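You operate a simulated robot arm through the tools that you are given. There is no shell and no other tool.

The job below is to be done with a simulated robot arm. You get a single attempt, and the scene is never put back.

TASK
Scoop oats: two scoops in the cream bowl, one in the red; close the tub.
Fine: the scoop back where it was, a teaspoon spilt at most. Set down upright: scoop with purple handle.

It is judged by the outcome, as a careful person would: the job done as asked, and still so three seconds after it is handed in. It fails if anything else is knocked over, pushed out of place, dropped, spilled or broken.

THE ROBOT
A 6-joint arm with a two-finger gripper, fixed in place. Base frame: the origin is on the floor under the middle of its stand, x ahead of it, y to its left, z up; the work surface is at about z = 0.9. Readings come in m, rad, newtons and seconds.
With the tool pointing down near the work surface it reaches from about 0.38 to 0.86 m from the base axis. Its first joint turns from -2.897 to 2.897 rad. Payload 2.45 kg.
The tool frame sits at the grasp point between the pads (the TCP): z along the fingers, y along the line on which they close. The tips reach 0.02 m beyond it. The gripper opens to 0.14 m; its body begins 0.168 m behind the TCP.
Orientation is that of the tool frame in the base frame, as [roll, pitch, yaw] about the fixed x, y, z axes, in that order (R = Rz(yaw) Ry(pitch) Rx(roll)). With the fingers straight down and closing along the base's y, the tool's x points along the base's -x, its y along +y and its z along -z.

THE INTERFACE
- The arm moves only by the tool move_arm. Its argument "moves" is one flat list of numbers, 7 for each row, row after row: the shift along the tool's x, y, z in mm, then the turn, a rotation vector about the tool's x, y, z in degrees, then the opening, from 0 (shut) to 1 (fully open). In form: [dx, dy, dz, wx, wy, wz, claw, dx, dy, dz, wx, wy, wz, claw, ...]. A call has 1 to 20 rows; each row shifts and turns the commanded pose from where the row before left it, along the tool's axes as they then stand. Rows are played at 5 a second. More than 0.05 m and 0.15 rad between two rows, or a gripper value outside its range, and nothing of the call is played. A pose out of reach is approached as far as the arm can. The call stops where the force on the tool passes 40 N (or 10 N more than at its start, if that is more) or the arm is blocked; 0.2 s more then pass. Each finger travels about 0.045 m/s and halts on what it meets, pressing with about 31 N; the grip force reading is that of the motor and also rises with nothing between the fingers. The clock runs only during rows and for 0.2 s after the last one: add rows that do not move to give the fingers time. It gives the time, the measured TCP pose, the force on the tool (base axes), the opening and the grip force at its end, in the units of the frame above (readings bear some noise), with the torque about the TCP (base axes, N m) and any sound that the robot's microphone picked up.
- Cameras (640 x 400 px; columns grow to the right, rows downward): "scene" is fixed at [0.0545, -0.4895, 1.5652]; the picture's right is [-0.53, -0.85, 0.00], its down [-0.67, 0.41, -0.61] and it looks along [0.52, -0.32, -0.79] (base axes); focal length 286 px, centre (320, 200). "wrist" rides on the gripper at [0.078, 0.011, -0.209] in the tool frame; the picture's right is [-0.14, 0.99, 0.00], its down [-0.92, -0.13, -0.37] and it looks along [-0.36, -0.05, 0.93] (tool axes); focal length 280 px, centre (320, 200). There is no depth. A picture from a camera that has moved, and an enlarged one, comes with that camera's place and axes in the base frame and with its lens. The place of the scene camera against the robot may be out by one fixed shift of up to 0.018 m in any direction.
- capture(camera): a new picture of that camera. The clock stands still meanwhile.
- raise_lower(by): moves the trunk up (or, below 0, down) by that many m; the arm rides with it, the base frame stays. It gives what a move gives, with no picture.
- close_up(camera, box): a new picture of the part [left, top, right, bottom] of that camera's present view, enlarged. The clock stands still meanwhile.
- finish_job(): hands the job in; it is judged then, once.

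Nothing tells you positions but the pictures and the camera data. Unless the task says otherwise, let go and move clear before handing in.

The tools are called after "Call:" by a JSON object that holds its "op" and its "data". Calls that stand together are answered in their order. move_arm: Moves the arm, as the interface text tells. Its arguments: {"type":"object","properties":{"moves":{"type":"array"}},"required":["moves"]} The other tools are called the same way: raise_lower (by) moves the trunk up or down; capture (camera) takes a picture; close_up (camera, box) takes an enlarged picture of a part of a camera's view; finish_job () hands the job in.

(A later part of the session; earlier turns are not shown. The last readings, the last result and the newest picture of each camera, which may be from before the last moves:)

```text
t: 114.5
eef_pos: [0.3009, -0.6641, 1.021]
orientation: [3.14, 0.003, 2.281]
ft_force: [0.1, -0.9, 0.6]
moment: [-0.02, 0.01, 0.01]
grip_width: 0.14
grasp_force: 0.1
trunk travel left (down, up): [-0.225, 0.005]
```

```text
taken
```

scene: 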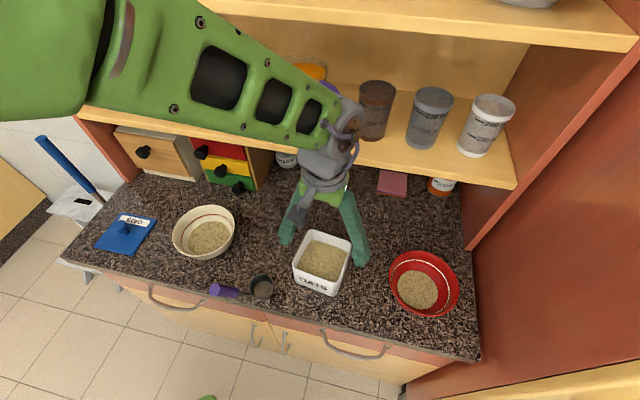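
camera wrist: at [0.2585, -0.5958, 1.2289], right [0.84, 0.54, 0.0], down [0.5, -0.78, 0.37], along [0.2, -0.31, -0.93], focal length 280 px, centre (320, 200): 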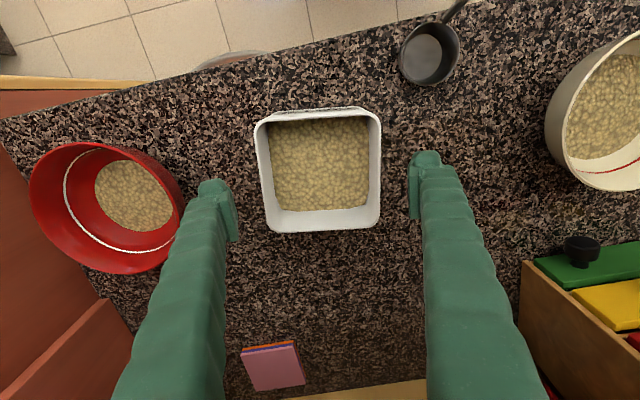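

The jaws straddle the tub with good clearance on both sides. Lowering to wall height and closing gently.

Call:
{"op": "move_arm", "data": {"moves": [0, 0, 19, 0, 0, 0, 1, 0, 0, 19, 0, 0, 0, 1, 0, 0, 19, 0, 0, 0, 1, 0, 0, 17, 0, 0, 0, 1, 0, 0, 0, 0, 0, 0, 0.92, 0, 0, 0, 0, 0, 0, 0.86, 0, 0, 0, 0, 0, 0, 0.81, 0, 0, 0, 0, 0, 0, 0.81]}}

Call:
{"op": "capture", "data": {"camera": "wrist"}}

```text
t: 116.3
eef_pos: [0.3018, -0.664, 0.946]
orientation: [3.141, 0.002, 2.28]
ft_force: [0.5, -0.1, 2.1]
moment: [0.02, 0.0, -0.18]
grip_width: 0.1256
grasp_force: 30.8
trunk travel left (down, up): [-0.225, 0.005]
```

```text
taken
camera wrist: at [0.2586, -0.5959, 1.1544], right [0.84, 0.54, 0.0], down [0.5, -0.78, 0.37], along [0.2, -0.31, -0.93], focal length 280 px, centre (320, 200)
```

wrist: 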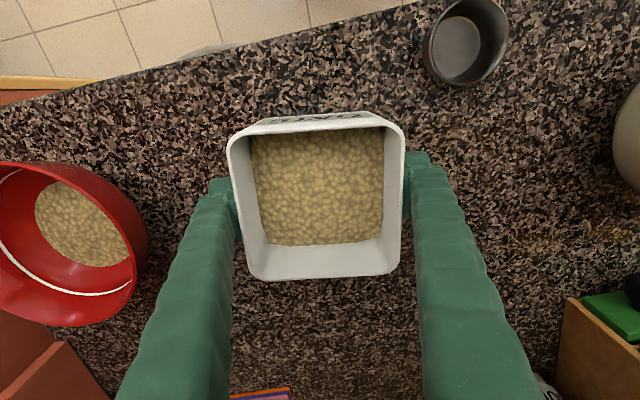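

The jaws stopped at 125 mm, wider than I expected for the tub. I'll look closely at where the fingers actually touch.

Call:
{"op": "close_up", "data": {"camera": "wrist", "box": [200, 100, 320, 290]}}

Call:
{"op": "close_up", "data": {"camera": "wrist", "box": [320, 100, 450, 290]}}

Call:
{"op": "close_up", "data": {"camera": "scene", "box": [260, 200, 390, 310]}}

```text
2.11 times, centred on (260, 195) of wrist
camera zoom: at [0.2586, -0.5959, 1.1544], right [0.84, 0.54, 0.0], down [0.5, -0.78, 0.37], along [0.2, -0.31, -0.93], focal length 590 px, centre (446, 210)
```

zoom: 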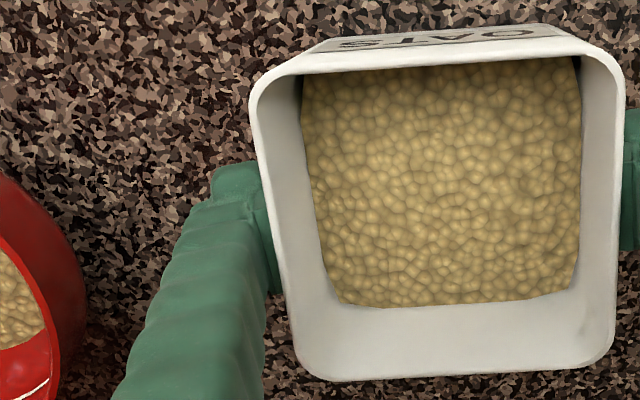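

```text
2.11 times, centred on (385, 195) of wrist
camera zoom: at [0.2586, -0.5959, 1.1544], right [0.84, 0.54, 0.0], down [0.5, -0.78, 0.37], along [0.2, -0.31, -0.93], focal length 590 px, centre (183, 210)
```

zoom: 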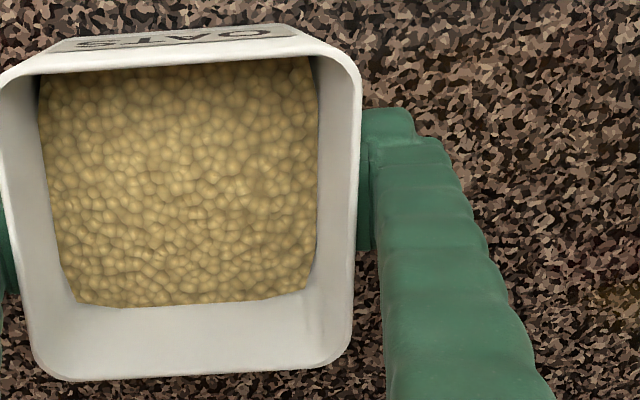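

```text
3.64 times, centred on (325, 255) of scene
camera zoom: at [0.0545, -0.4895, 1.5652], right [-0.53, -0.85, 0.0], down [-0.67, 0.41, -0.61], along [0.52, -0.32, -0.79], focal length 1041 px, centre (302, 0)
```

zoom: 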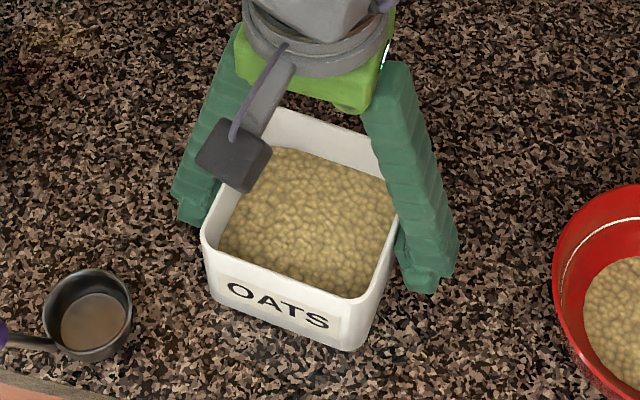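

The fingers seem close to the walls, but it isn't clear they're clamping. I'll command a little more closure and see whether the width changes.

Call:
{"op": "move_arm", "data": {"moves": [0, 0, 0, 0, 0, 0, 0.78, 0, 0, 0, 0, 0, 0, 0.75, 0, 0, 0, 0, 0, 0, 0.75]}}

Call:
{"op": "capture", "data": {"camera": "wrist"}}

```text
t: 117.1
eef_pos: [0.302, -0.6646, 0.9476]
orientation: [3.139, 0.006, 2.282]
ft_force: [1.3, 0.0, 3.7]
moment: [-0.03, -0.01, -0.2]
grip_width: 0.1252
grasp_force: 31.4
trunk travel left (down, up): [-0.225, 0.005]
```

```text
taken
camera wrist: at [0.2585, -0.5959, 1.1544], right [0.84, 0.54, 0.0], down [0.5, -0.78, 0.37], along [0.2, -0.31, -0.93], focal length 280 px, centre (320, 200)
```

wrist: 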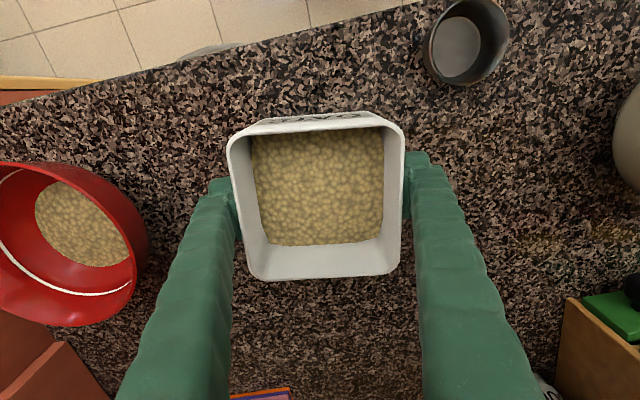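

The jaws really are clamped on the tub; it just stays turned about 4.5° because the grip friction locks it. So I can put it back directly: with the tub held, I'll slide and turn it gently by the small amount it was nudged.

Call:
{"op": "move_arm", "data": {"moves": [-2.7, 2.4, 0, 0, 0, -1.1, 0.75, -2.7, 2.4, 0, 0, 0, -1.1, 0.75, -2.7, 2.4, 0, 0, 0, -1.1, 0.75, -2.7, 2.4, 0, 0, 0, -1.1, 0.75, 0, 0, 0, 0, 0, 0, 0.75]}}

Call:
{"op": "close_up", "data": {"camera": "scene", "box": [190, 210, 370, 322]}}

Call:
{"op": "capture", "data": {"camera": "wrist"}}

```text
t: 118.3
eef_pos: [0.317, -0.6656, 0.9463]
orientation: [3.14, 0.004, 2.36]
ft_force: [-2.0, -0.9, 6.9]
moment: [-0.19, 0.03, -0.29]
grip_width: 0.1253
grasp_force: 30.9
trunk travel left (down, up): [-0.225, 0.005]
```

```text
3.56 times, centred on (280, 266) of scene
camera zoom: at [0.0545, -0.4895, 1.5652], right [-0.53, -0.85, 0.0], down [-0.67, 0.41, -0.61], along [0.52, -0.32, -0.79], focal length 1018 px, centre (462, -35)
```

zoom: 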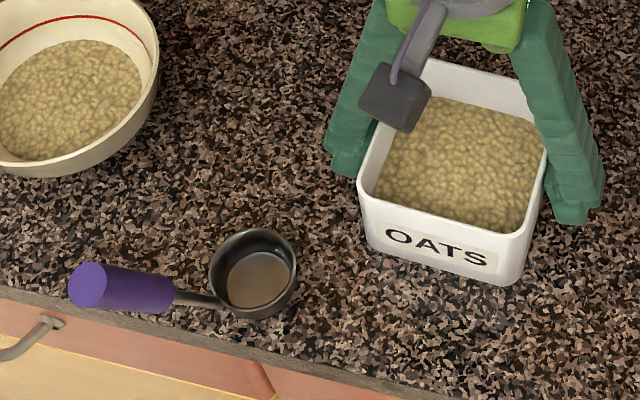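

```text
taken
camera wrist: at [0.268, -0.6004, 1.1542], right [0.8, 0.6, 0.0], down [0.56, -0.74, 0.37], along [0.23, -0.3, -0.93], focal length 280 px, centre (320, 200)
```

wrist: 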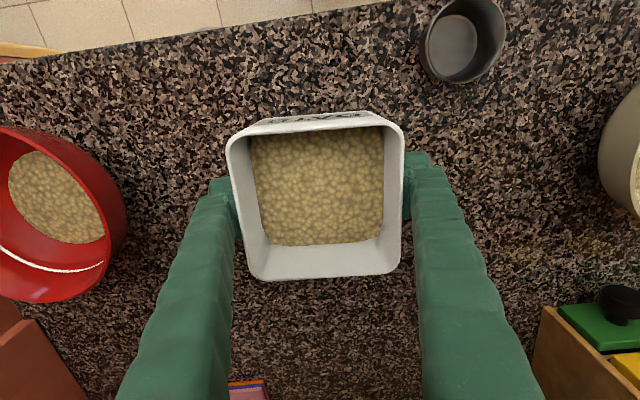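

The tub is back where it started: its outline now matches the first picture. I'll release it gently and rise straight up.

Call:
{"op": "move_arm", "data": {"moves": [0, 0, 0, 0, 0, 0, 0.9, 0, 0, 0, 0, 0, 0, 0.95, 0, 0, 0, 0, 0, 0, 1, 0, 0, 0, 0, 0, 0, 1, 0, 0, -20, 0, 0, 0, 1, 0, 0, -36, 0, 0, 0, 1, 0, 0, -36, 0, 0, 0, 1, 0, 0, -36, 0, 0, 0, 1, 0, 0, -36, 0, 0, 0, 1, 0, 0, -36, 0, 0, 0, 1, 0, 0, 0, 0, 0, 0, 1]}}

Call:
{"op": "close_up", "data": {"camera": "wrist", "box": [260, 85, 380, 205]}}

Call:
{"op": "close_up", "data": {"camera": "scene", "box": [190, 210, 370, 322]}}

```text
t: 120.7
eef_pos: [0.3177, -0.6642, 1.1438]
orientation: [3.141, 0.002, 2.357]
ft_force: [0.7, 0.9, -0.6]
moment: [0.0, 0.02, 0.02]
grip_width: 0.14
grasp_force: 0.0
trunk travel left (down, up): [-0.225, 0.005]
```

```text
3.33 times, centred on (320, 145) of wrist
camera zoom: at [0.2697, -0.6, 1.3523], right [0.8, 0.6, 0.0], down [0.56, -0.74, 0.37], along [0.22, -0.29, -0.93], focal length 935 px, centre (320, 383)
```

zoom: 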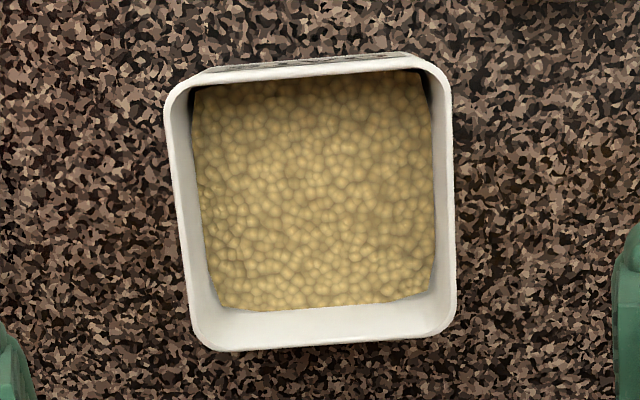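

```text
3.56 times, centred on (280, 266) of scene
camera zoom: at [0.0545, -0.4895, 1.5652], right [-0.53, -0.85, 0.0], down [-0.67, 0.41, -0.61], along [0.52, -0.32, -0.79], focal length 1018 px, centre (462, -35)
```

zoom: 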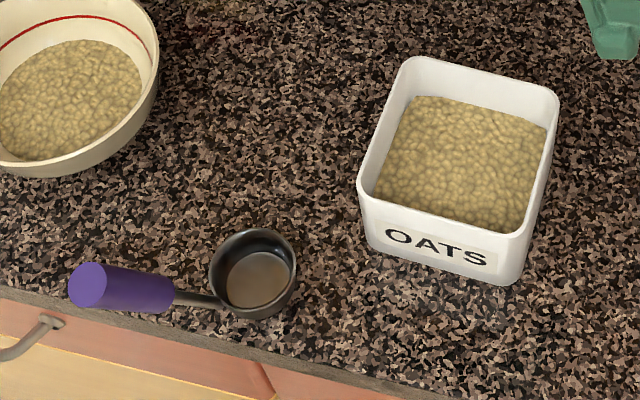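

The tub now matches its original outline to within a millimetre or two. Its centre is at about (0.3135, -0.663), yaw ≈ -48.8°. Next is the lid: moving over to its knob at (0.661, -0.273).

Call:
{"op": "move_arm", "data": {"moves": [1.3, 20, 0, 0, 0, 0, 0.8, 2.7, 43.3, 0, 0, 0, 0, 0.6, 2.7, 43.3, 0, 0, 0, 0, 0.6, 2.7, 43.3, 0, 0, 0, 0, 0.6, 2.7, 43.3, 0, 0, 0, 0, 0.6, 2.7, 43.3, 0, 0, 0, 0, 0.6, 2.7, 43.3, 0, 0, 0, 0, 0.6, 2.7, 43.3, 0, 0, 0, 0, 0.6, 2.7, 43.3, 0, 0, 0, 0, 0.6, 2.7, 43.3, 0, 0, 0, 0, 0.6, 2.7, 43.3, 0, 0, 0, 0, 0.6, 2.7, 43.3, 0, 0, 0, 0, 0.6, 1.3, 23, 0, 0, 0, 0, 0.6, 0, 0, 0, 0, 0, 0, 0.6]}}

Call:
{"op": "capture", "data": {"camera": "wrist"}}

Call:
{"op": "capture", "data": {"camera": "scene"}}

```text
t: 123.7
eef_pos: [0.6582, -0.2741, 1.1453]
orientation: [-3.141, 0.004, 2.358]
ft_force: [-0.4, 0.1, -0.1]
moment: [0.0, 0.02, -0.01]
grip_width: 0.0841
grasp_force: 0.1
trunk travel left (down, up): [-0.225, 0.005]
```

```text
taken
camera wrist: at [0.6092, -0.209, 1.3533], right [0.8, 0.6, 0.0], down [0.56, -0.74, 0.37], along [0.22, -0.3, -0.93], focal length 280 px, centre (320, 200)
```

wrist: 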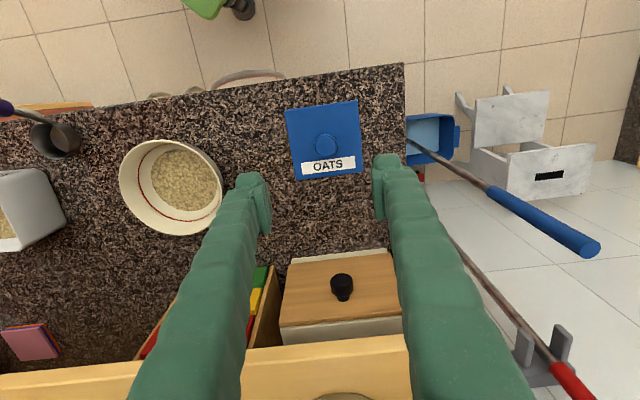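

```text
taken
```

scene: 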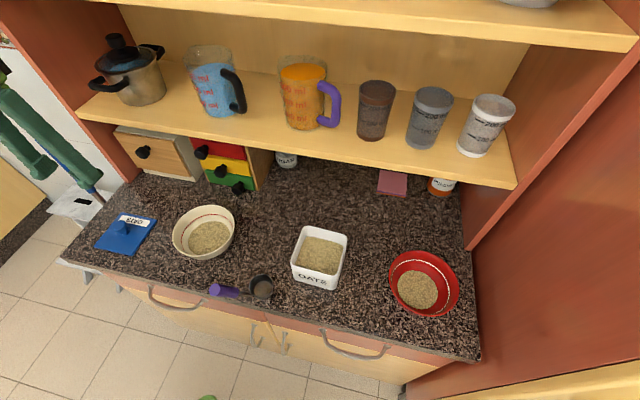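

The tool is above the lid. I'll zoom in to line up with the knob.

Call:
{"op": "close_up", "data": {"camera": "wrist", "box": [270, 90, 380, 190]}}

```text
4.00 times, centred on (325, 140) of wrist
camera zoom: at [0.6092, -0.209, 1.3533], right [0.8, 0.6, 0.0], down [0.56, -0.74, 0.37], along [0.22, -0.3, -0.93], focal length 1122 px, centre (300, 440)
```

zoom: 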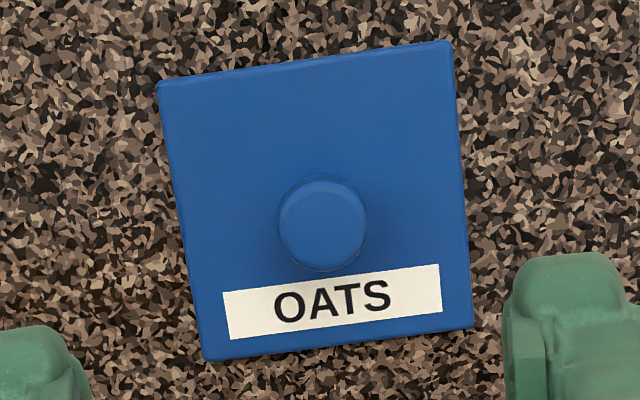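

The lid is square with the tool and centred 8 mm to the tool's right. I'll shift and descend around the knob, pausing to check before closing.

Call:
{"op": "move_arm", "data": {"moves": [0, 8.2, 40, 0, 0, 0, 0.6, 0, 0, 45, 0, 0, 0, 0.6, 0, 0, 45, 0, 0, 0, 0.6, 0, 0, 45, 0, 0, 0, 0.6, 0, 0, 0, 0, 0, 0, 0.6]}}

Call:
{"op": "capture", "data": {"camera": "wrist"}}

Call:
{"op": "close_up", "data": {"camera": "scene", "box": [60, 170, 200, 270]}}

```text
t: 124.9
eef_pos: [0.6634, -0.2666, 0.9704]
orientation: [3.141, 0.004, 2.358]
ft_force: [-0.3, 0.0, 0.0]
moment: [-0.02, -0.02, -0.01]
grip_width: 0.0844
grasp_force: 0.0
trunk travel left (down, up): [-0.225, 0.005]
```

```text
taken
camera wrist: at [0.6157, -0.2032, 1.1788], right [0.8, 0.6, 0.0], down [0.56, -0.74, 0.37], along [0.23, -0.3, -0.93], focal length 280 px, centre (320, 200)
```

wrist: 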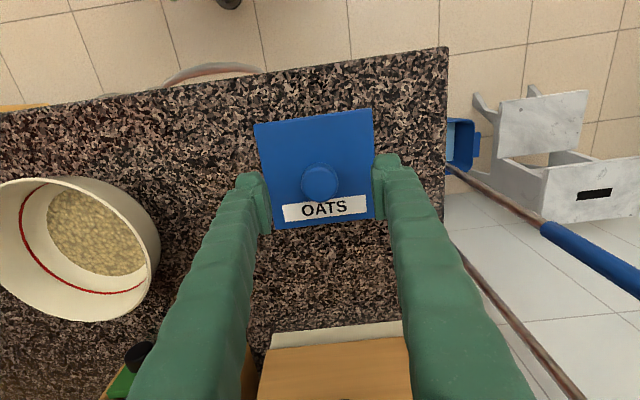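

```text
4.00 times, centred on (130, 220) of scene
camera zoom: at [0.0545, -0.4895, 1.5652], right [-0.53, -0.85, 0.0], down [-0.67, 0.41, -0.61], along [0.52, -0.32, -0.79], focal length 1145 px, centre (1080, 120)
```

zoom: 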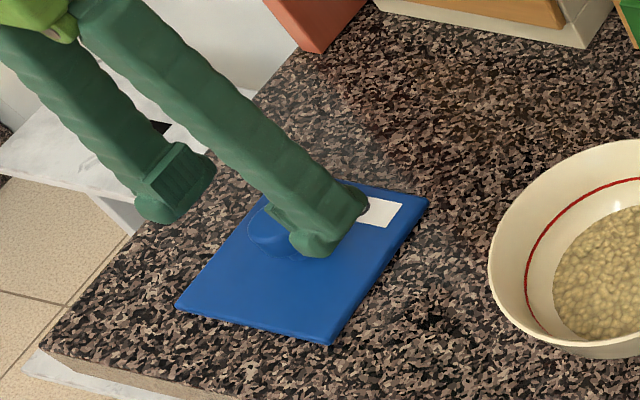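

The knob is dead centre between the fingers. Lowering the last 34 mm and closing on it.

Call:
{"op": "move_arm", "data": {"moves": [0, 0, 12, 0, 0, 0, 0.6, 0, 0, 12, 0, 0, 0, 0.6, 0, 0, 9.5, 0, 0, 0, 0.6, 0, 0, 0, 0, 0, 0, 0.45, 0, 0, 0, 0, 0, 0, 0.35, 0, 0, 0, 0, 0, 0, 0.28, 0, 0, 0, 0, 0, 0, 0.2, 0, 0, 0, 0, 0, 0, 0.1, 0, 0, 0, 0, 0, 0, 0, 0, 0, 0, 0, 0, 0, 0]}}

Call:
{"op": "capture", "data": {"camera": "wrist"}}

```text
t: 127.1
eef_pos: [0.665, -0.267, 0.937]
orientation: [-3.141, 0.002, 2.358]
ft_force: [-0.3, -0.5, 0.9]
moment: [-0.02, 0.03, 0.01]
grip_width: 0.0321
grasp_force: 31.3
trunk travel left (down, up): [-0.225, 0.005]
```

```text
taken
camera wrist: at [0.6165, -0.2033, 1.1443], right [0.8, 0.6, 0.0], down [0.56, -0.74, 0.37], along [0.23, -0.3, -0.93], focal length 280 px, centre (320, 200)
```

wrist: 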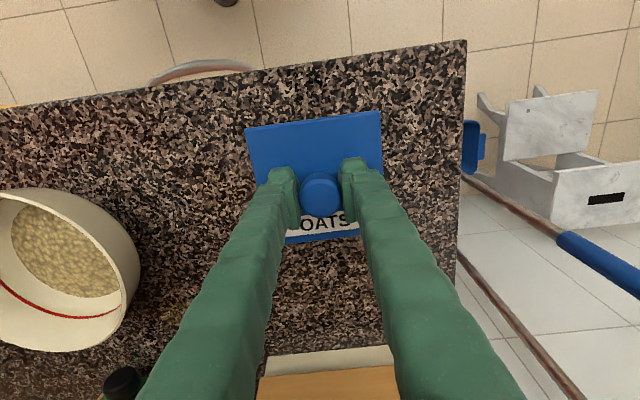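

The knob is gripped (32 mm wide). Lifting gently and checking the lid stays level.

Call:
{"op": "move_arm", "data": {"moves": [0, 0, -5, 0, 0, 0, 0, 0, 0, -15, 0, 0, 0, 0, 0, 0, -30, 0, 0, 0, 0, 0, 0, -40, 0, 0, 0, 0, 0, 0, -40, 0, 0, 0, 0, 0, 0, 0, 0, 0, 0, 0]}}

Call:
{"op": "capture", "data": {"camera": "wrist"}}

Call:
{"op": "capture", "data": {"camera": "scene"}}

```text
t: 128.5
eef_pos: [0.6672, -0.2697, 1.0684]
orientation: [-3.141, 0.003, 2.359]
ft_force: [0.0, -0.1, -1.0]
moment: [-0.01, -0.01, 0.01]
grip_width: 0.0319
grasp_force: 30.8
trunk travel left (down, up): [-0.225, 0.005]
```

```text
taken
camera wrist: at [0.6195, -0.2049, 1.2761], right [0.8, 0.6, 0.0], down [0.56, -0.74, 0.37], along [0.22, -0.3, -0.93], focal length 280 px, centre (320, 200)
```

wrist: 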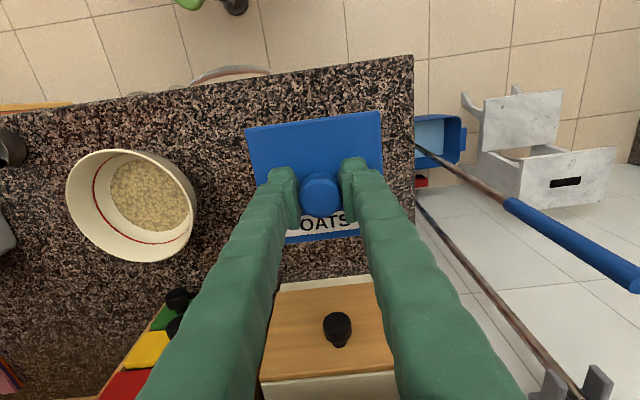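

```text
taken
```

scene: 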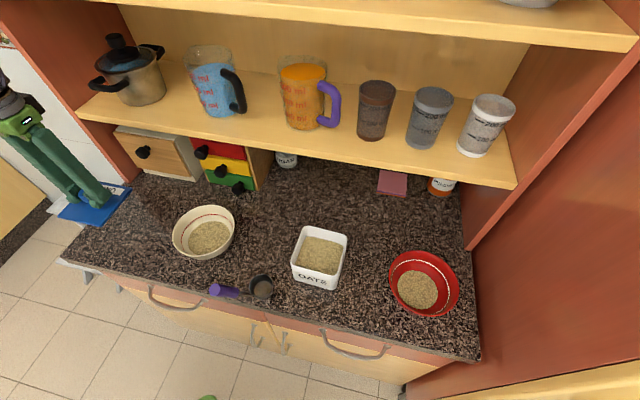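

The lid is held level. I'll raise it a bit more and carry it along the counter to above the tub.

Call:
{"op": "move_arm", "data": {"moves": [0, 0, -27, 0, 0, 0, 0, 0, 0, -27, 0, 0, 0, 0, -1.1, -20.3, 0, 0, 0, 0, 0, -2.2, -40.7, 0, 0, 0, 0, 0, -2.2, -40.7, 0, 0, 0, 0, 0, -2.2, -40.7, 0, 0, 0, 0, 0, -2.2, -40.7, 0, 0, 0, 0, 0, -2.2, -40.7, 0, 0, 0, 0, 0, -2.2, -40.7, 0, 0, 0, 0, 0, -2.2, -40.7, 0, 0, 0, 0, 0, -2.2, -40.7, 0, 0, 0, 0, 0, 0, 0, 0, 0, 0, 0, 0]}}

Call:
{"op": "capture", "data": {"camera": "scene"}}

Call:
{"op": "capture", "data": {"camera": "wrist"}}

```text
t: 131.1
eef_pos: [0.4355, -0.5243, 1.1195]
orientation: [-3.141, 0.003, 2.358]
ft_force: [0.5, 0.4, -0.5]
moment: [-0.01, -0.01, 0.0]
grip_width: 0.032
grasp_force: 31.4
trunk travel left (down, up): [-0.225, 0.005]
```

```text
taken
```

scene: 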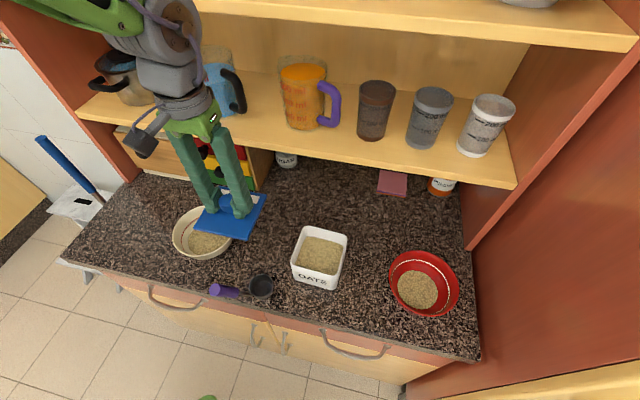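

```text
taken
camera wrist: at [0.3868, -0.4606, 1.328], right [0.8, 0.61, 0.0], down [0.56, -0.74, 0.37], along [0.22, -0.3, -0.93], focal length 280 px, centre (320, 200)
```

wrist: 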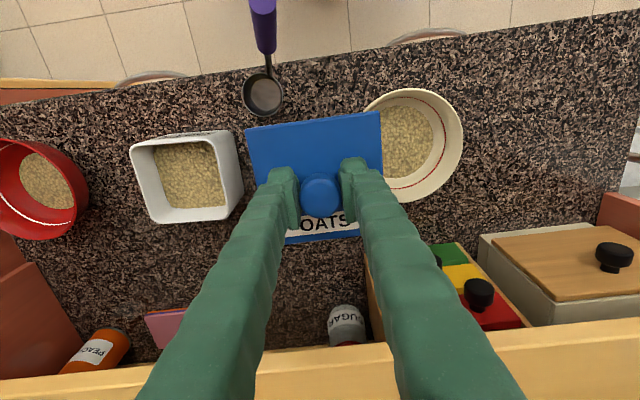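

Halfway there. The tub is clearly visible from here, so I'll measure it once more for an accurate placement.

Call:
{"op": "close_up", "data": {"camera": "wrist", "box": [120, 120, 250, 230]}}

```text
3.64 times, centred on (185, 175) of wrist
camera zoom: at [0.3868, -0.4606, 1.328], right [0.8, 0.61, 0.0], down [0.56, -0.74, 0.37], along [0.22, -0.3, -0.93], focal length 1020 px, centre (811, 291)
```

zoom: 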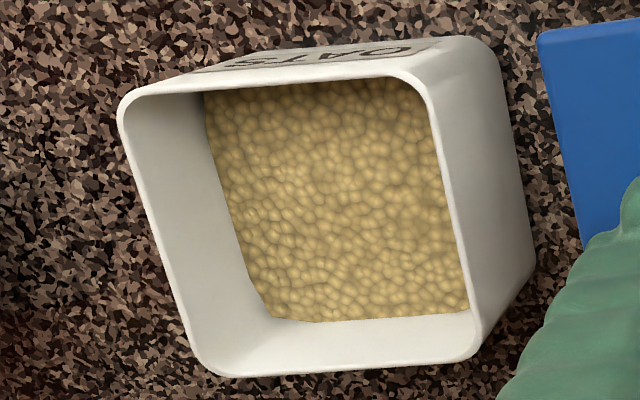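

The tub is consistently measured: centre (0.313, -0.662), yaw -48.7°, rim z ≈ 0.98, about 108 mm square, so the 111 mm lid should cap it. I'll finish the move, turn the lid 3.8° to match, and come down to just above the rim.

Call:
{"op": "move_arm", "data": {"moves": [-2.4, -36.8, 0, 0, 0, 0, 0, -2.4, -36.8, 0, 0, 0, 0, 0, -2.4, -36.8, 0, 0, 0, 0, 0, -2.4, -36.8, 0, 0, 0, 0, 0, -2.2, -36.6, 0, 0, 0, 0, 0, 0, 0, 0, 0, 0, 3.8, 0, 0, 0, 25, 0, 0, 0, 0, 0, 0, 25, 0, 0, 0, 0, 0, 0, 25, 0, 0, 0, 0, 0, 0, 0, 0, 0, 0, 0]}}

Call:
{"op": "capture", "data": {"camera": "wrist"}}

Call:
{"op": "close_up", "data": {"camera": "scene", "box": [260, 200, 390, 310]}}

```text
t: 133.3
eef_pos: [0.3125, -0.6632, 1.0441]
orientation: [-3.141, 0.002, 2.292]
ft_force: [-1.0, 0.3, 0.1]
moment: [-0.01, -0.03, -0.01]
grip_width: 0.032
grasp_force: 30.9
trunk travel left (down, up): [-0.225, 0.005]
```

```text
taken
camera wrist: at [0.2688, -0.5966, 1.2529], right [0.83, 0.55, 0.0], down [0.51, -0.77, 0.37], along [0.21, -0.31, -0.93], focal length 280 px, centre (320, 200)
```

wrist: 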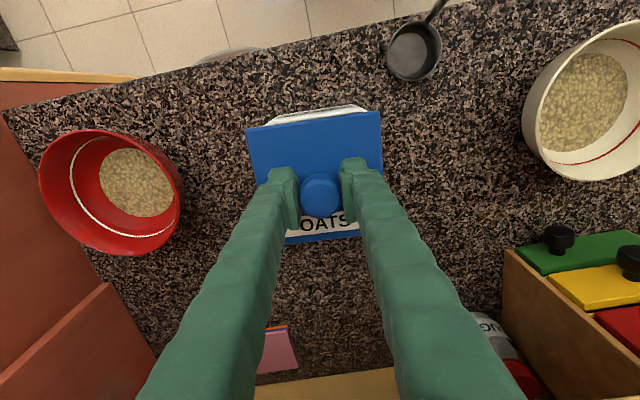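

```text
3.64 times, centred on (325, 255) of scene
camera zoom: at [0.0545, -0.4895, 1.5652], right [-0.53, -0.85, 0.0], down [-0.67, 0.41, -0.61], along [0.52, -0.32, -0.79], focal length 1041 px, centre (302, 0)
```

zoom: 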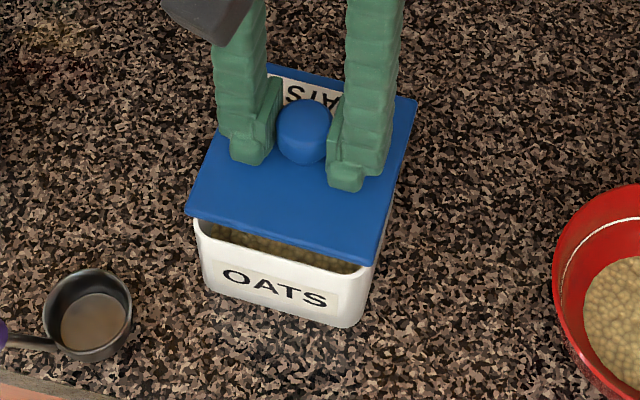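

The lid is about 3 cm above the rim. I'll zoom in on the visible edge of the tub to check the centring before lowering.

Call:
{"op": "close_up", "data": {"camera": "wrist", "box": [235, 90, 395, 190]}}

Call:
{"op": "close_up", "data": {"camera": "scene", "box": [280, 225, 360, 300]}}

```text
4.00 times, centred on (315, 140) of wrist
camera zoom: at [0.2688, -0.5966, 1.2529], right [0.83, 0.55, 0.0], down [0.51, -0.77, 0.37], along [0.21, -0.31, -0.93], focal length 1122 px, centre (340, 440)
```

zoom: 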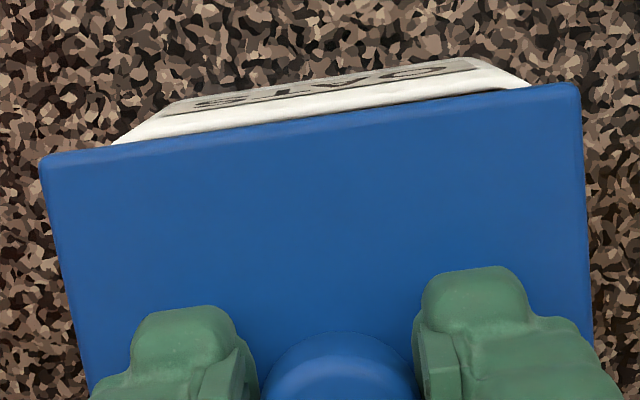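

```text
5.33 times, centred on (320, 262) of scene
camera zoom: at [0.0545, -0.4895, 1.5652], right [-0.53, -0.85, 0.0], down [-0.67, 0.41, -0.61], along [0.52, -0.32, -0.79], focal length 1527 px, centre (320, -133)
```

zoom: 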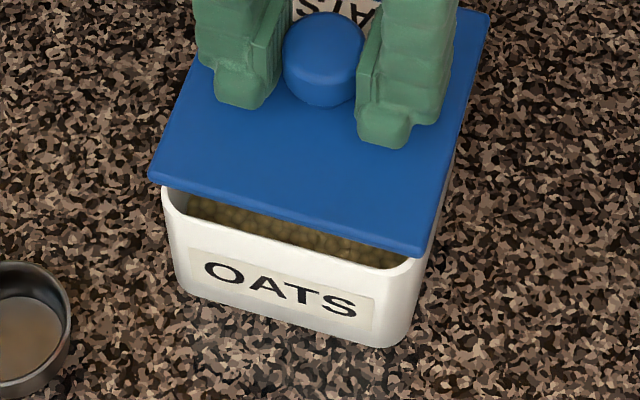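

Comparing the tub's visible edges with the lid from several views, the lid needs to shift about 2 mm towards the robot and 1.4 mm left. I'll do that, then lower to just above contact.

Call:
{"op": "move_arm", "data": {"moves": [2, 1.4, 8, 0, 0, 0, 0, 0, 0, 10, 0, 0, 0, 0, 0, 0, 0, 0, 0, 0, 0]}}

Call:
{"op": "close_up", "data": {"camera": "scene", "box": [280, 225, 360, 300]}}

Call:
{"op": "close_up", "data": {"camera": "wrist", "box": [235, 90, 395, 190]}}

```text
t: 134.1
eef_pos: [0.3123, -0.661, 1.0283]
orientation: [3.141, 0.005, 2.291]
ft_force: [0.6, 0.6, -0.4]
moment: [-0.01, 0.0, -0.01]
grip_width: 0.0319
grasp_force: 30.6
trunk travel left (down, up): [-0.225, 0.005]
```

```text
5.33 times, centred on (320, 262) of scene
camera zoom: at [0.0545, -0.4895, 1.5652], right [-0.53, -0.85, 0.0], down [-0.67, 0.41, -0.61], along [0.52, -0.32, -0.79], focal length 1527 px, centre (320, -133)
```

zoom: 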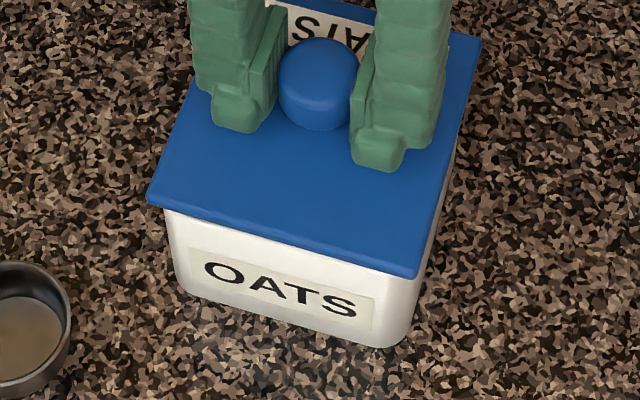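

```text
4.00 times, centred on (315, 140) of wrist
camera zoom: at [0.2685, -0.5941, 1.2362], right [0.83, 0.55, 0.0], down [0.51, -0.77, 0.37], along [0.21, -0.31, -0.93], focal length 1122 px, centre (340, 440)
```

zoom: 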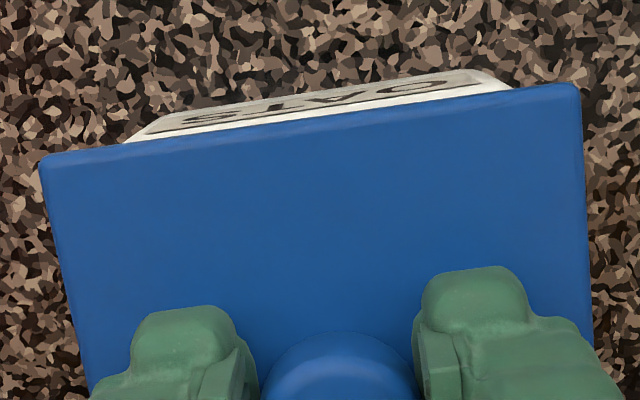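

The edges now look parallel and centred to within 1–2 mm. Lowering slowly in small steps until the lid touches.

Call:
{"op": "move_arm", "data": {"moves": [1, 0, 2, 0, 0, 0, 0, 0, 0, 2, 0, 0, 0, 0, 0, 0, 2, 0, 0, 0, 0, 0, 0, 0, 0, 0, 0, 0]}}

Call:
{"op": "close_up", "data": {"camera": "scene", "box": [280, 225, 360, 300]}}

```text
t: 135.1
eef_pos: [0.3119, -0.661, 1.0214]
orientation: [3.141, 0.005, 2.291]
ft_force: [0.4, 0.4, -1.4]
moment: [0.0, -0.02, 0.0]
grip_width: 0.0323
grasp_force: 30.5
trunk travel left (down, up): [-0.225, 0.005]
```

```text
5.33 times, centred on (320, 262) of scene
camera zoom: at [0.0545, -0.4895, 1.5652], right [-0.53, -0.85, 0.0], down [-0.67, 0.41, -0.61], along [0.52, -0.32, -0.79], focal length 1527 px, centre (320, -133)
```

zoom: 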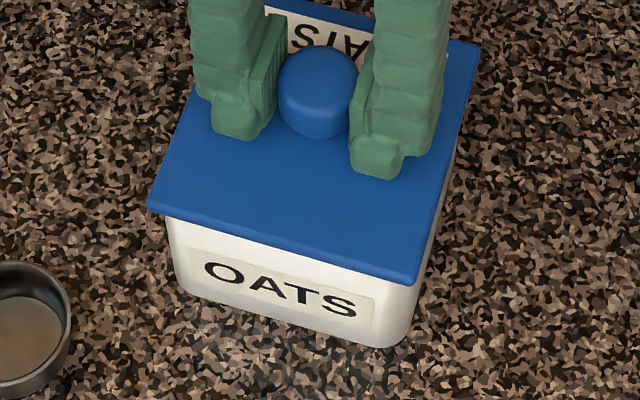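

Call:
{"op": "move_arm", "data": {"moves": [0, 0, 1.5, 0, 0, 0, 0, 0, 0, 1.5, 0, 0, 0, 0, 0, 0, 0, 0, 0, 0, 0]}}

```text
t: 135.9
eef_pos: [0.3119, -0.6604, 1.0209]
orientation: [-3.14, 0.006, 2.294]
ft_force: [4.3, 3.3, 16.2]
moment: [0.11, 0.03, 0.0]
grip_width: 0.032
grasp_force: 30.5
trunk travel left (down, up): [-0.225, 0.005]
heard: snap
```

I heard a snap, so the lid seems to have clicked onto the tub, with about 16 N of push. I'll look closely before letting go.

Call:
{"op": "close_up", "data": {"camera": "scene", "box": [280, 225, 360, 300]}}

Call:
{"op": "close_up", "data": {"camera": "wrist", "box": [235, 90, 395, 250]}}

Call:
{"op": "capture", "data": {"camera": "scene"}}

```text
5.33 times, centred on (320, 262) of scene
camera zoom: at [0.0545, -0.4895, 1.5652], right [-0.53, -0.85, 0.0], down [-0.67, 0.41, -0.61], along [0.52, -0.32, -0.79], focal length 1527 px, centre (320, -133)
```

zoom: 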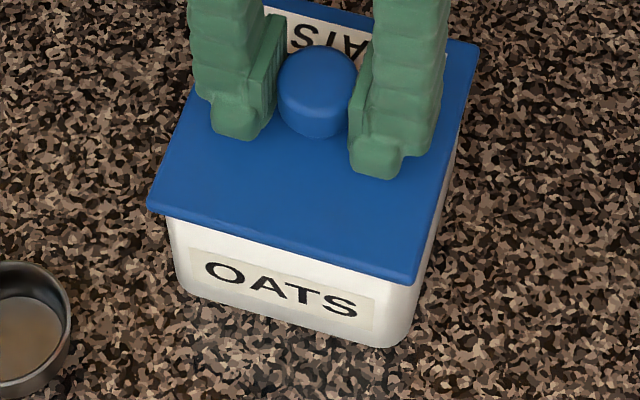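

```text
2.50 times, centred on (315, 170) of wrist
camera zoom: at [0.2686, -0.5931, 1.2294], right [0.83, 0.55, 0.0], down [0.51, -0.77, 0.37], along [0.21, -0.31, -0.93], focal length 701 px, centre (332, 275)
```

zoom: 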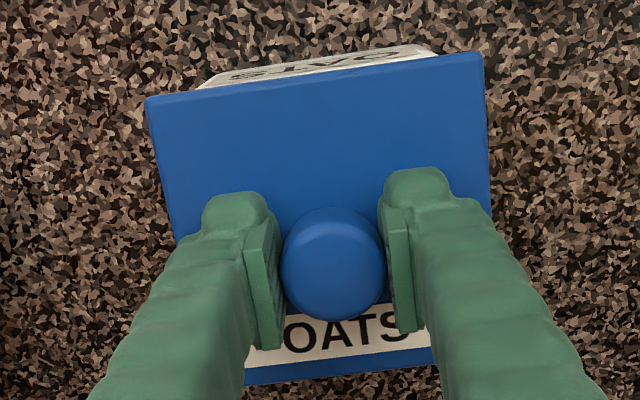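

```text
taken
```

scene: 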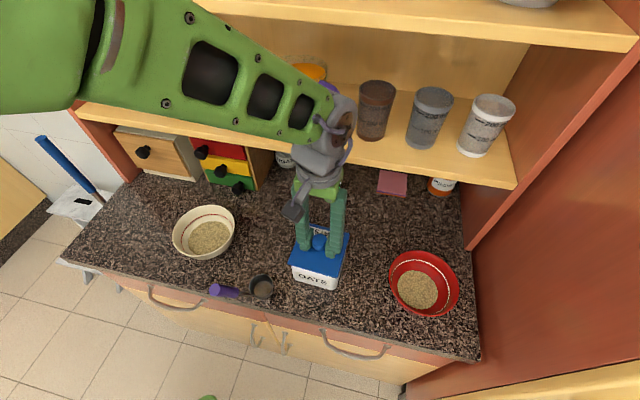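

The lid sits flush on the rim. I'll open the fingers and rise straight up.

Call:
{"op": "move_arm", "data": {"moves": [0, 0, -0.6, 0, 0, 0, 0, 0, 0, 0, 0, 0, 0, 0.24, 0, 0, 0, 0, 0, 0, 0.28, 0, 0, 0, 0, 0, 0, 0.35, 0, 0, 0, 0, 0, 0, 0.45, 0, 0, 0, 0, 0, 0, 0.55, 0, 0, 0, 0, 0, 0, 0.55]}}

Call:
{"op": "close_up", "data": {"camera": "scene", "box": [280, 225, 360, 300]}}

```text
t: 137.5
eef_pos: [0.3125, -0.6607, 1.0199]
orientation: [3.141, 0.004, 2.292]
ft_force: [0.8, -0.2, -0.2]
moment: [0.01, 0.02, 0.03]
grip_width: 0.0768
grasp_force: 0.1
trunk travel left (down, up): [-0.225, 0.005]
heard: snap
```

```text
5.33 times, centred on (320, 262) of scene
camera zoom: at [0.0545, -0.4895, 1.5652], right [-0.53, -0.85, 0.0], down [-0.67, 0.41, -0.61], along [0.52, -0.32, -0.79], focal length 1527 px, centre (320, -133)
```

zoom: 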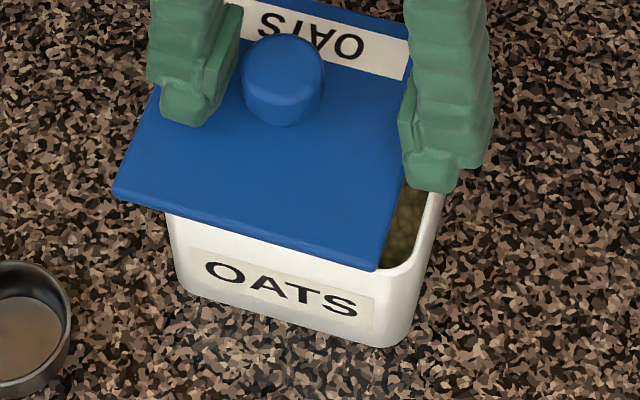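

Letting go, the lid slid about 14 mm to the left, so it wasn't properly seated. The tub had been pushing it sideways. I'll look from above to see how it lies before regrasping.

Call:
{"op": "capture", "data": {"camera": "wrist"}}

Call:
{"op": "close_up", "data": {"camera": "wrist", "box": [235, 90, 395, 250]}}

Call:
{"op": "capture", "data": {"camera": "scene"}}

```text
taken
camera wrist: at [0.2684, -0.594, 1.228], right [0.83, 0.55, 0.0], down [0.51, -0.78, 0.37], along [0.2, -0.31, -0.93], focal length 280 px, centre (320, 200)
```

wrist: 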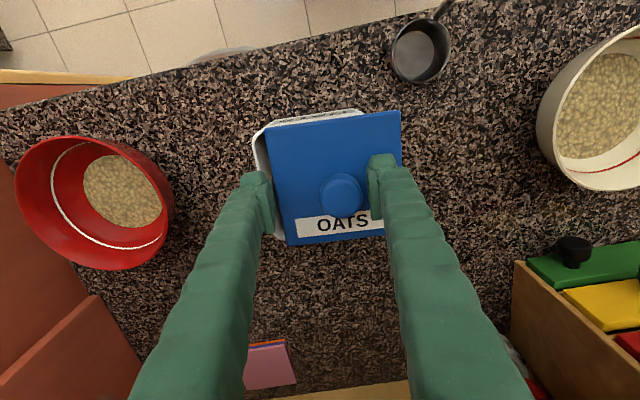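

```text
2.50 times, centred on (315, 170) of wrist
camera zoom: at [0.2684, -0.594, 1.228], right [0.83, 0.55, 0.0], down [0.51, -0.78, 0.37], along [0.2, -0.31, -0.93], focal length 701 px, centre (332, 275)
```

zoom: 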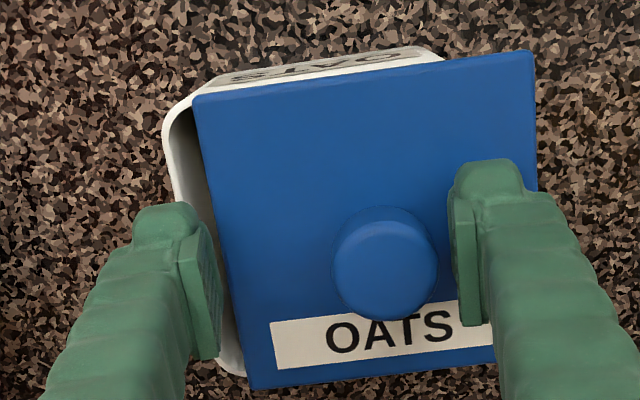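

```text
taken
```

scene: 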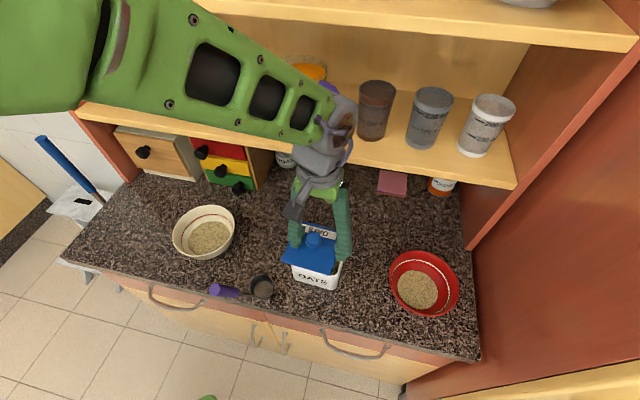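

The lid lies flat on the rim but about 16 mm off to one side. I'll zoom in on the exposed tub edge to learn exactly where the tub is relative to the tool.

Call:
{"op": "close_up", "data": {"camera": "wrist", "box": [245, 100, 305, 255]}}

Call:
{"op": "close_up", "data": {"camera": "scene", "box": [275, 215, 365, 300]}}

```text
2.58 times, centred on (275, 178) of wrist
camera zoom: at [0.2684, -0.594, 1.228], right [0.83, 0.55, 0.0], down [0.51, -0.78, 0.37], along [0.2, -0.31, -0.93], focal length 724 px, centre (436, 258)
```

zoom: 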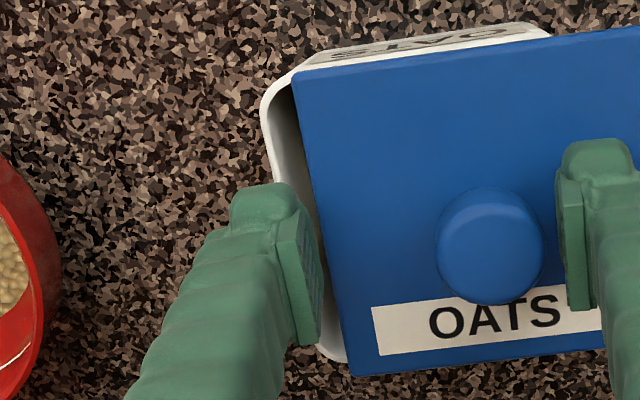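

```text
4.71 times, centred on (320, 258) of scene
camera zoom: at [0.0545, -0.4895, 1.5652], right [-0.53, -0.85, 0.0], down [-0.67, 0.41, -0.61], along [0.52, -0.32, -0.79], focal length 1347 px, centre (320, -71)
```

zoom: 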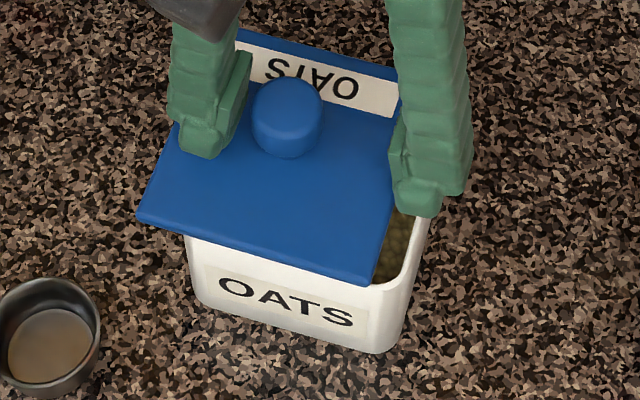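

The tub's centre is within about 1–2 mm of the tool axis, so the placement was close; releasing under a sideways load kicked the lid over. I'll move over, regrasp the knob, and set it down again with only a light touch.

Call:
{"op": "move_arm", "data": {"moves": [1, 8.2, 0, 0, 0, 0, 0.55, 1, 8.2, 0, 0, 0, 0, 0.55, 0, 0, 0, 0, 0, 0, 0.55]}}

Call:
{"op": "capture", "data": {"camera": "wrist"}}

```text
t: 138.3
eef_pos: [0.3227, -0.6494, 1.0196]
orientation: [3.141, 0.002, 2.291]
ft_force: [0.9, -0.2, -0.6]
moment: [0.03, -0.01, -0.02]
grip_width: 0.0769
grasp_force: 0.0
trunk travel left (down, up): [-0.225, 0.005]
```

```text
taken
camera wrist: at [0.2791, -0.5821, 1.2286], right [0.83, 0.55, 0.0], down [0.51, -0.77, 0.37], along [0.21, -0.31, -0.93], focal length 280 px, centre (320, 200)
```

wrist: 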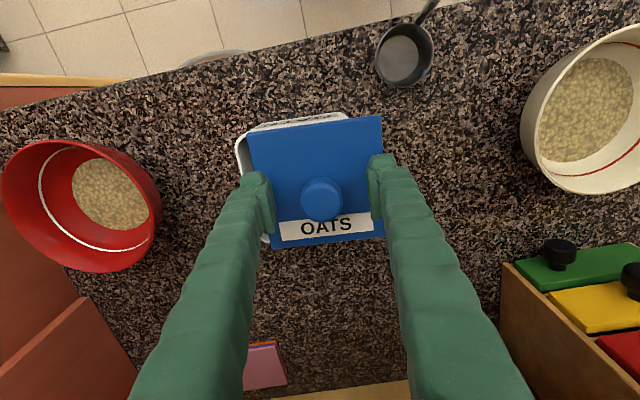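

The knob is centred between the fingers again. Closing on it and lifting a few millimetres.

Call:
{"op": "move_arm", "data": {"moves": [0, 0, 0, 0, 0, 0, 0.4, 0, 0, 0, 0, 0, 0, 0.3, 0, 0, 0, 0, 0, 0, 0.25, 0, 0, 0, 0, 0, 0, 0.2, 0, 0, 0, 0, 0, 0, 0, 0, 0, 0, 0, 0, 0, 0, 0, 0, -3, 0, 0, 0, 0, 0, 0, -7, 0, 0, 0, 0, 0, 0, 0, 0, 0, 0, 0]}}

Call:
{"op": "capture", "data": {"camera": "wrist"}}

Call:
{"op": "close_up", "data": {"camera": "scene", "box": [275, 215, 365, 300]}}

```text
t: 140.3
eef_pos: [0.3224, -0.6501, 1.0302]
orientation: [-3.141, 0.003, 2.291]
ft_force: [-0.1, -1.0, 0.2]
moment: [-0.02, 0.0, -0.03]
grip_width: 0.0322
grasp_force: 31.1
trunk travel left (down, up): [-0.225, 0.005]
```

```text
taken
camera wrist: at [0.2787, -0.582, 1.2379], right [0.83, 0.55, 0.0], down [0.51, -0.78, 0.37], along [0.2, -0.31, -0.93], focal length 280 px, centre (320, 200)
```

wrist: 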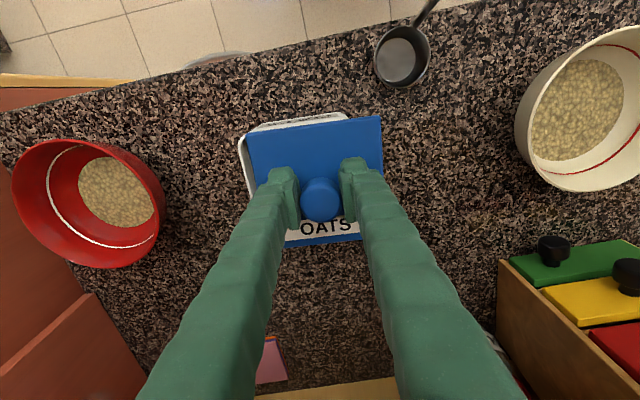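

```text
4.71 times, centred on (320, 258) of scene
camera zoom: at [0.0545, -0.4895, 1.5652], right [-0.53, -0.85, 0.0], down [-0.67, 0.41, -0.61], along [0.52, -0.32, -0.79], focal length 1347 px, centre (320, -71)
```

zoom: 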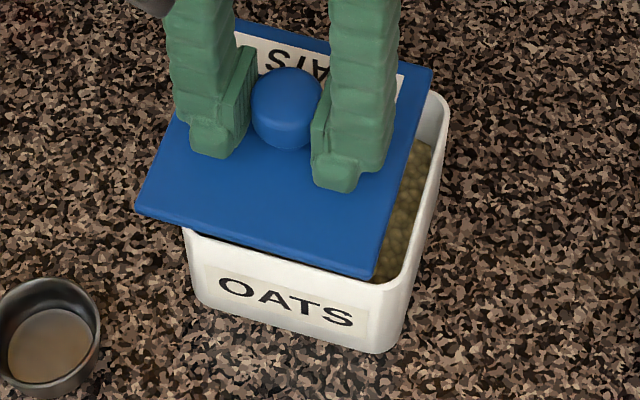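

The lid is up again, held about 4 mm off-centre in the grip. I'll shift it to sit over the tub's centre and check both views.

Call:
{"op": "move_arm", "data": {"moves": [1.4, -7.6, 0, 0, 0, 0, 0, 1.5, -7.6, 0, 0, 0, 0, 0, 0, 0, 0, 0, 0, 0, 0]}}

Call:
{"op": "close_up", "data": {"camera": "scene", "box": [275, 215, 365, 300]}}

Call:
{"op": "close_up", "data": {"camera": "wrist", "box": [235, 90, 395, 250]}}

```text
t: 141.1
eef_pos: [0.3087, -0.6574, 1.0291]
orientation: [-3.142, 0.004, 2.292]
ft_force: [-0.4, -0.2, -0.9]
moment: [0.01, 0.03, -0.02]
grip_width: 0.0321
grasp_force: 31.0
trunk travel left (down, up): [-0.225, 0.005]
```

```text
4.71 times, centred on (320, 258) of scene
camera zoom: at [0.0545, -0.4895, 1.5652], right [-0.53, -0.85, 0.0], down [-0.67, 0.41, -0.61], along [0.52, -0.32, -0.79], focal length 1347 px, centre (320, -71)
```

zoom: 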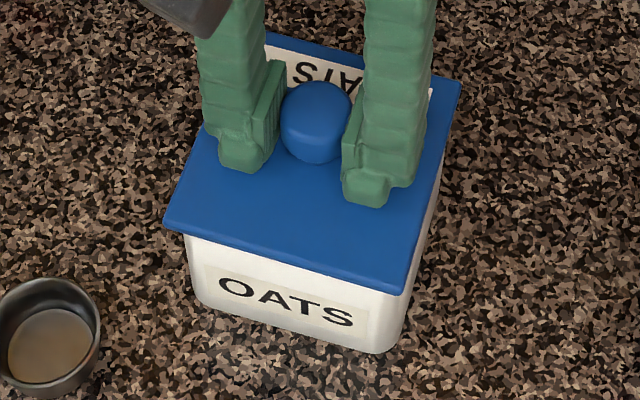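

```text
2.50 times, centred on (315, 170) of wrist
camera zoom: at [0.2654, -0.5895, 1.2376], right [0.83, 0.55, 0.0], down [0.51, -0.78, 0.37], along [0.2, -0.31, -0.93], focal length 701 px, centre (332, 275)
```

zoom: 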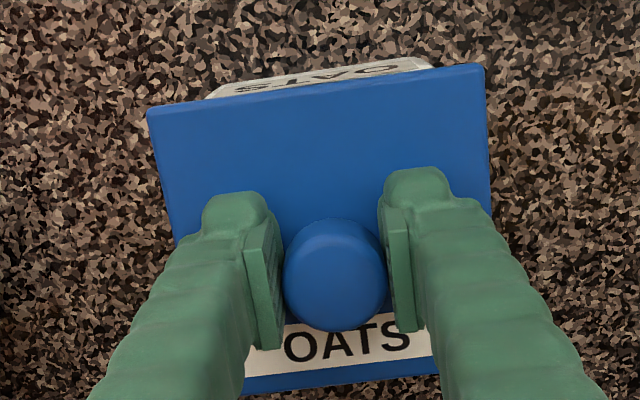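

Both views agree that the lid is centred sideways. It needs to go about 2.5 mm away from the robot. I'll make that shift and lower in fine steps, watching for the contact height.

Call:
{"op": "move_arm", "data": {"moves": [-2.5, 0, 4, 0, 0, 0, 0, 0, 0, 2, 0, 0, 0, 0, 0, 0, 1, 0, 0, 0, 0, 0, 0, 0, 0, 0, 0, 0]}}

Call:
{"op": "close_up", "data": {"camera": "wrist", "box": [235, 90, 395, 250]}}

```text
t: 142.1
eef_pos: [0.3119, -0.6598, 1.0234]
orientation: [-3.141, 0.003, 2.292]
ft_force: [-0.1, -0.5, -0.6]
moment: [0.0, -0.01, -0.02]
grip_width: 0.0319
grasp_force: 31.4
trunk travel left (down, up): [-0.225, 0.005]
```

```text
2.50 times, centred on (315, 170) of wrist
camera zoom: at [0.2677, -0.5917, 1.2306], right [0.83, 0.55, 0.0], down [0.51, -0.78, 0.37], along [0.2, -0.31, -0.93], focal length 701 px, centre (332, 275)
```

zoom: 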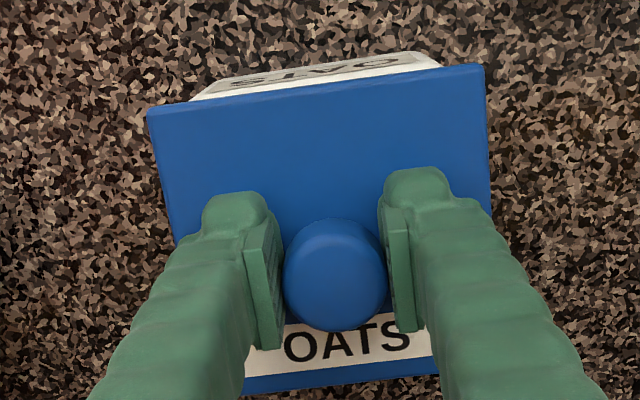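

Call:
{"op": "move_arm", "data": {"moves": [0, 0, 0.8, 0, 0, 0, 0, 0, 0, 0, 0, 0, 0, 0]}}

```text
t: 142.7
eef_pos: [0.3113, -0.6588, 1.0227]
orientation: [-3.14, 0.005, 2.292]
ft_force: [0.1, 0.3, -0.5]
moment: [0.01, 0.01, 0.02]
grip_width: 0.0318
grasp_force: 30.8
trunk travel left (down, up): [-0.225, 0.005]
```

Call:
{"op": "move_arm", "data": {"moves": [0, 0, 0.8, 0, 0, 0, 0, 0, 0, 0, 0, 0, 0, 0]}}

```text
t: 143.3
eef_pos: [0.3113, -0.6578, 1.022]
orientation: [-3.141, 0.004, 2.291]
ft_force: [0.1, -0.1, -0.4]
moment: [-0.02, 0.03, 0.01]
grip_width: 0.032
grasp_force: 31.2
trunk travel left (down, up): [-0.225, 0.005]
```

Call:
{"op": "move_arm", "data": {"moves": [0, 0, 0.8, 0, 0, 0, 0, 0, 0, 0, 0, 0, 0, 0]}}

```text
t: 143.9
eef_pos: [0.3108, -0.6597, 1.0209]
orientation: [-3.141, 0.003, 2.292]
ft_force: [-0.2, 0.5, -0.5]
moment: [0.0, 0.02, -0.03]
grip_width: 0.032
grasp_force: 31.2
trunk travel left (down, up): [-0.225, 0.005]
```

Call:
{"op": "move_arm", "data": {"moves": [0, 0, 0.8, 0, 0, 0, 0, 0, 0, 0, 0, 0, 0, 0]}}

```text
t: 144.5
eef_pos: [0.3105, -0.6582, 1.0205]
orientation: [-3.14, 0.004, 2.291]
ft_force: [-2.4, 0.6, 6.8]
moment: [0.06, 0.06, -0.01]
grip_width: 0.0318
grasp_force: 31.3
trunk travel left (down, up): [-0.225, 0.005]
heard: snap
```

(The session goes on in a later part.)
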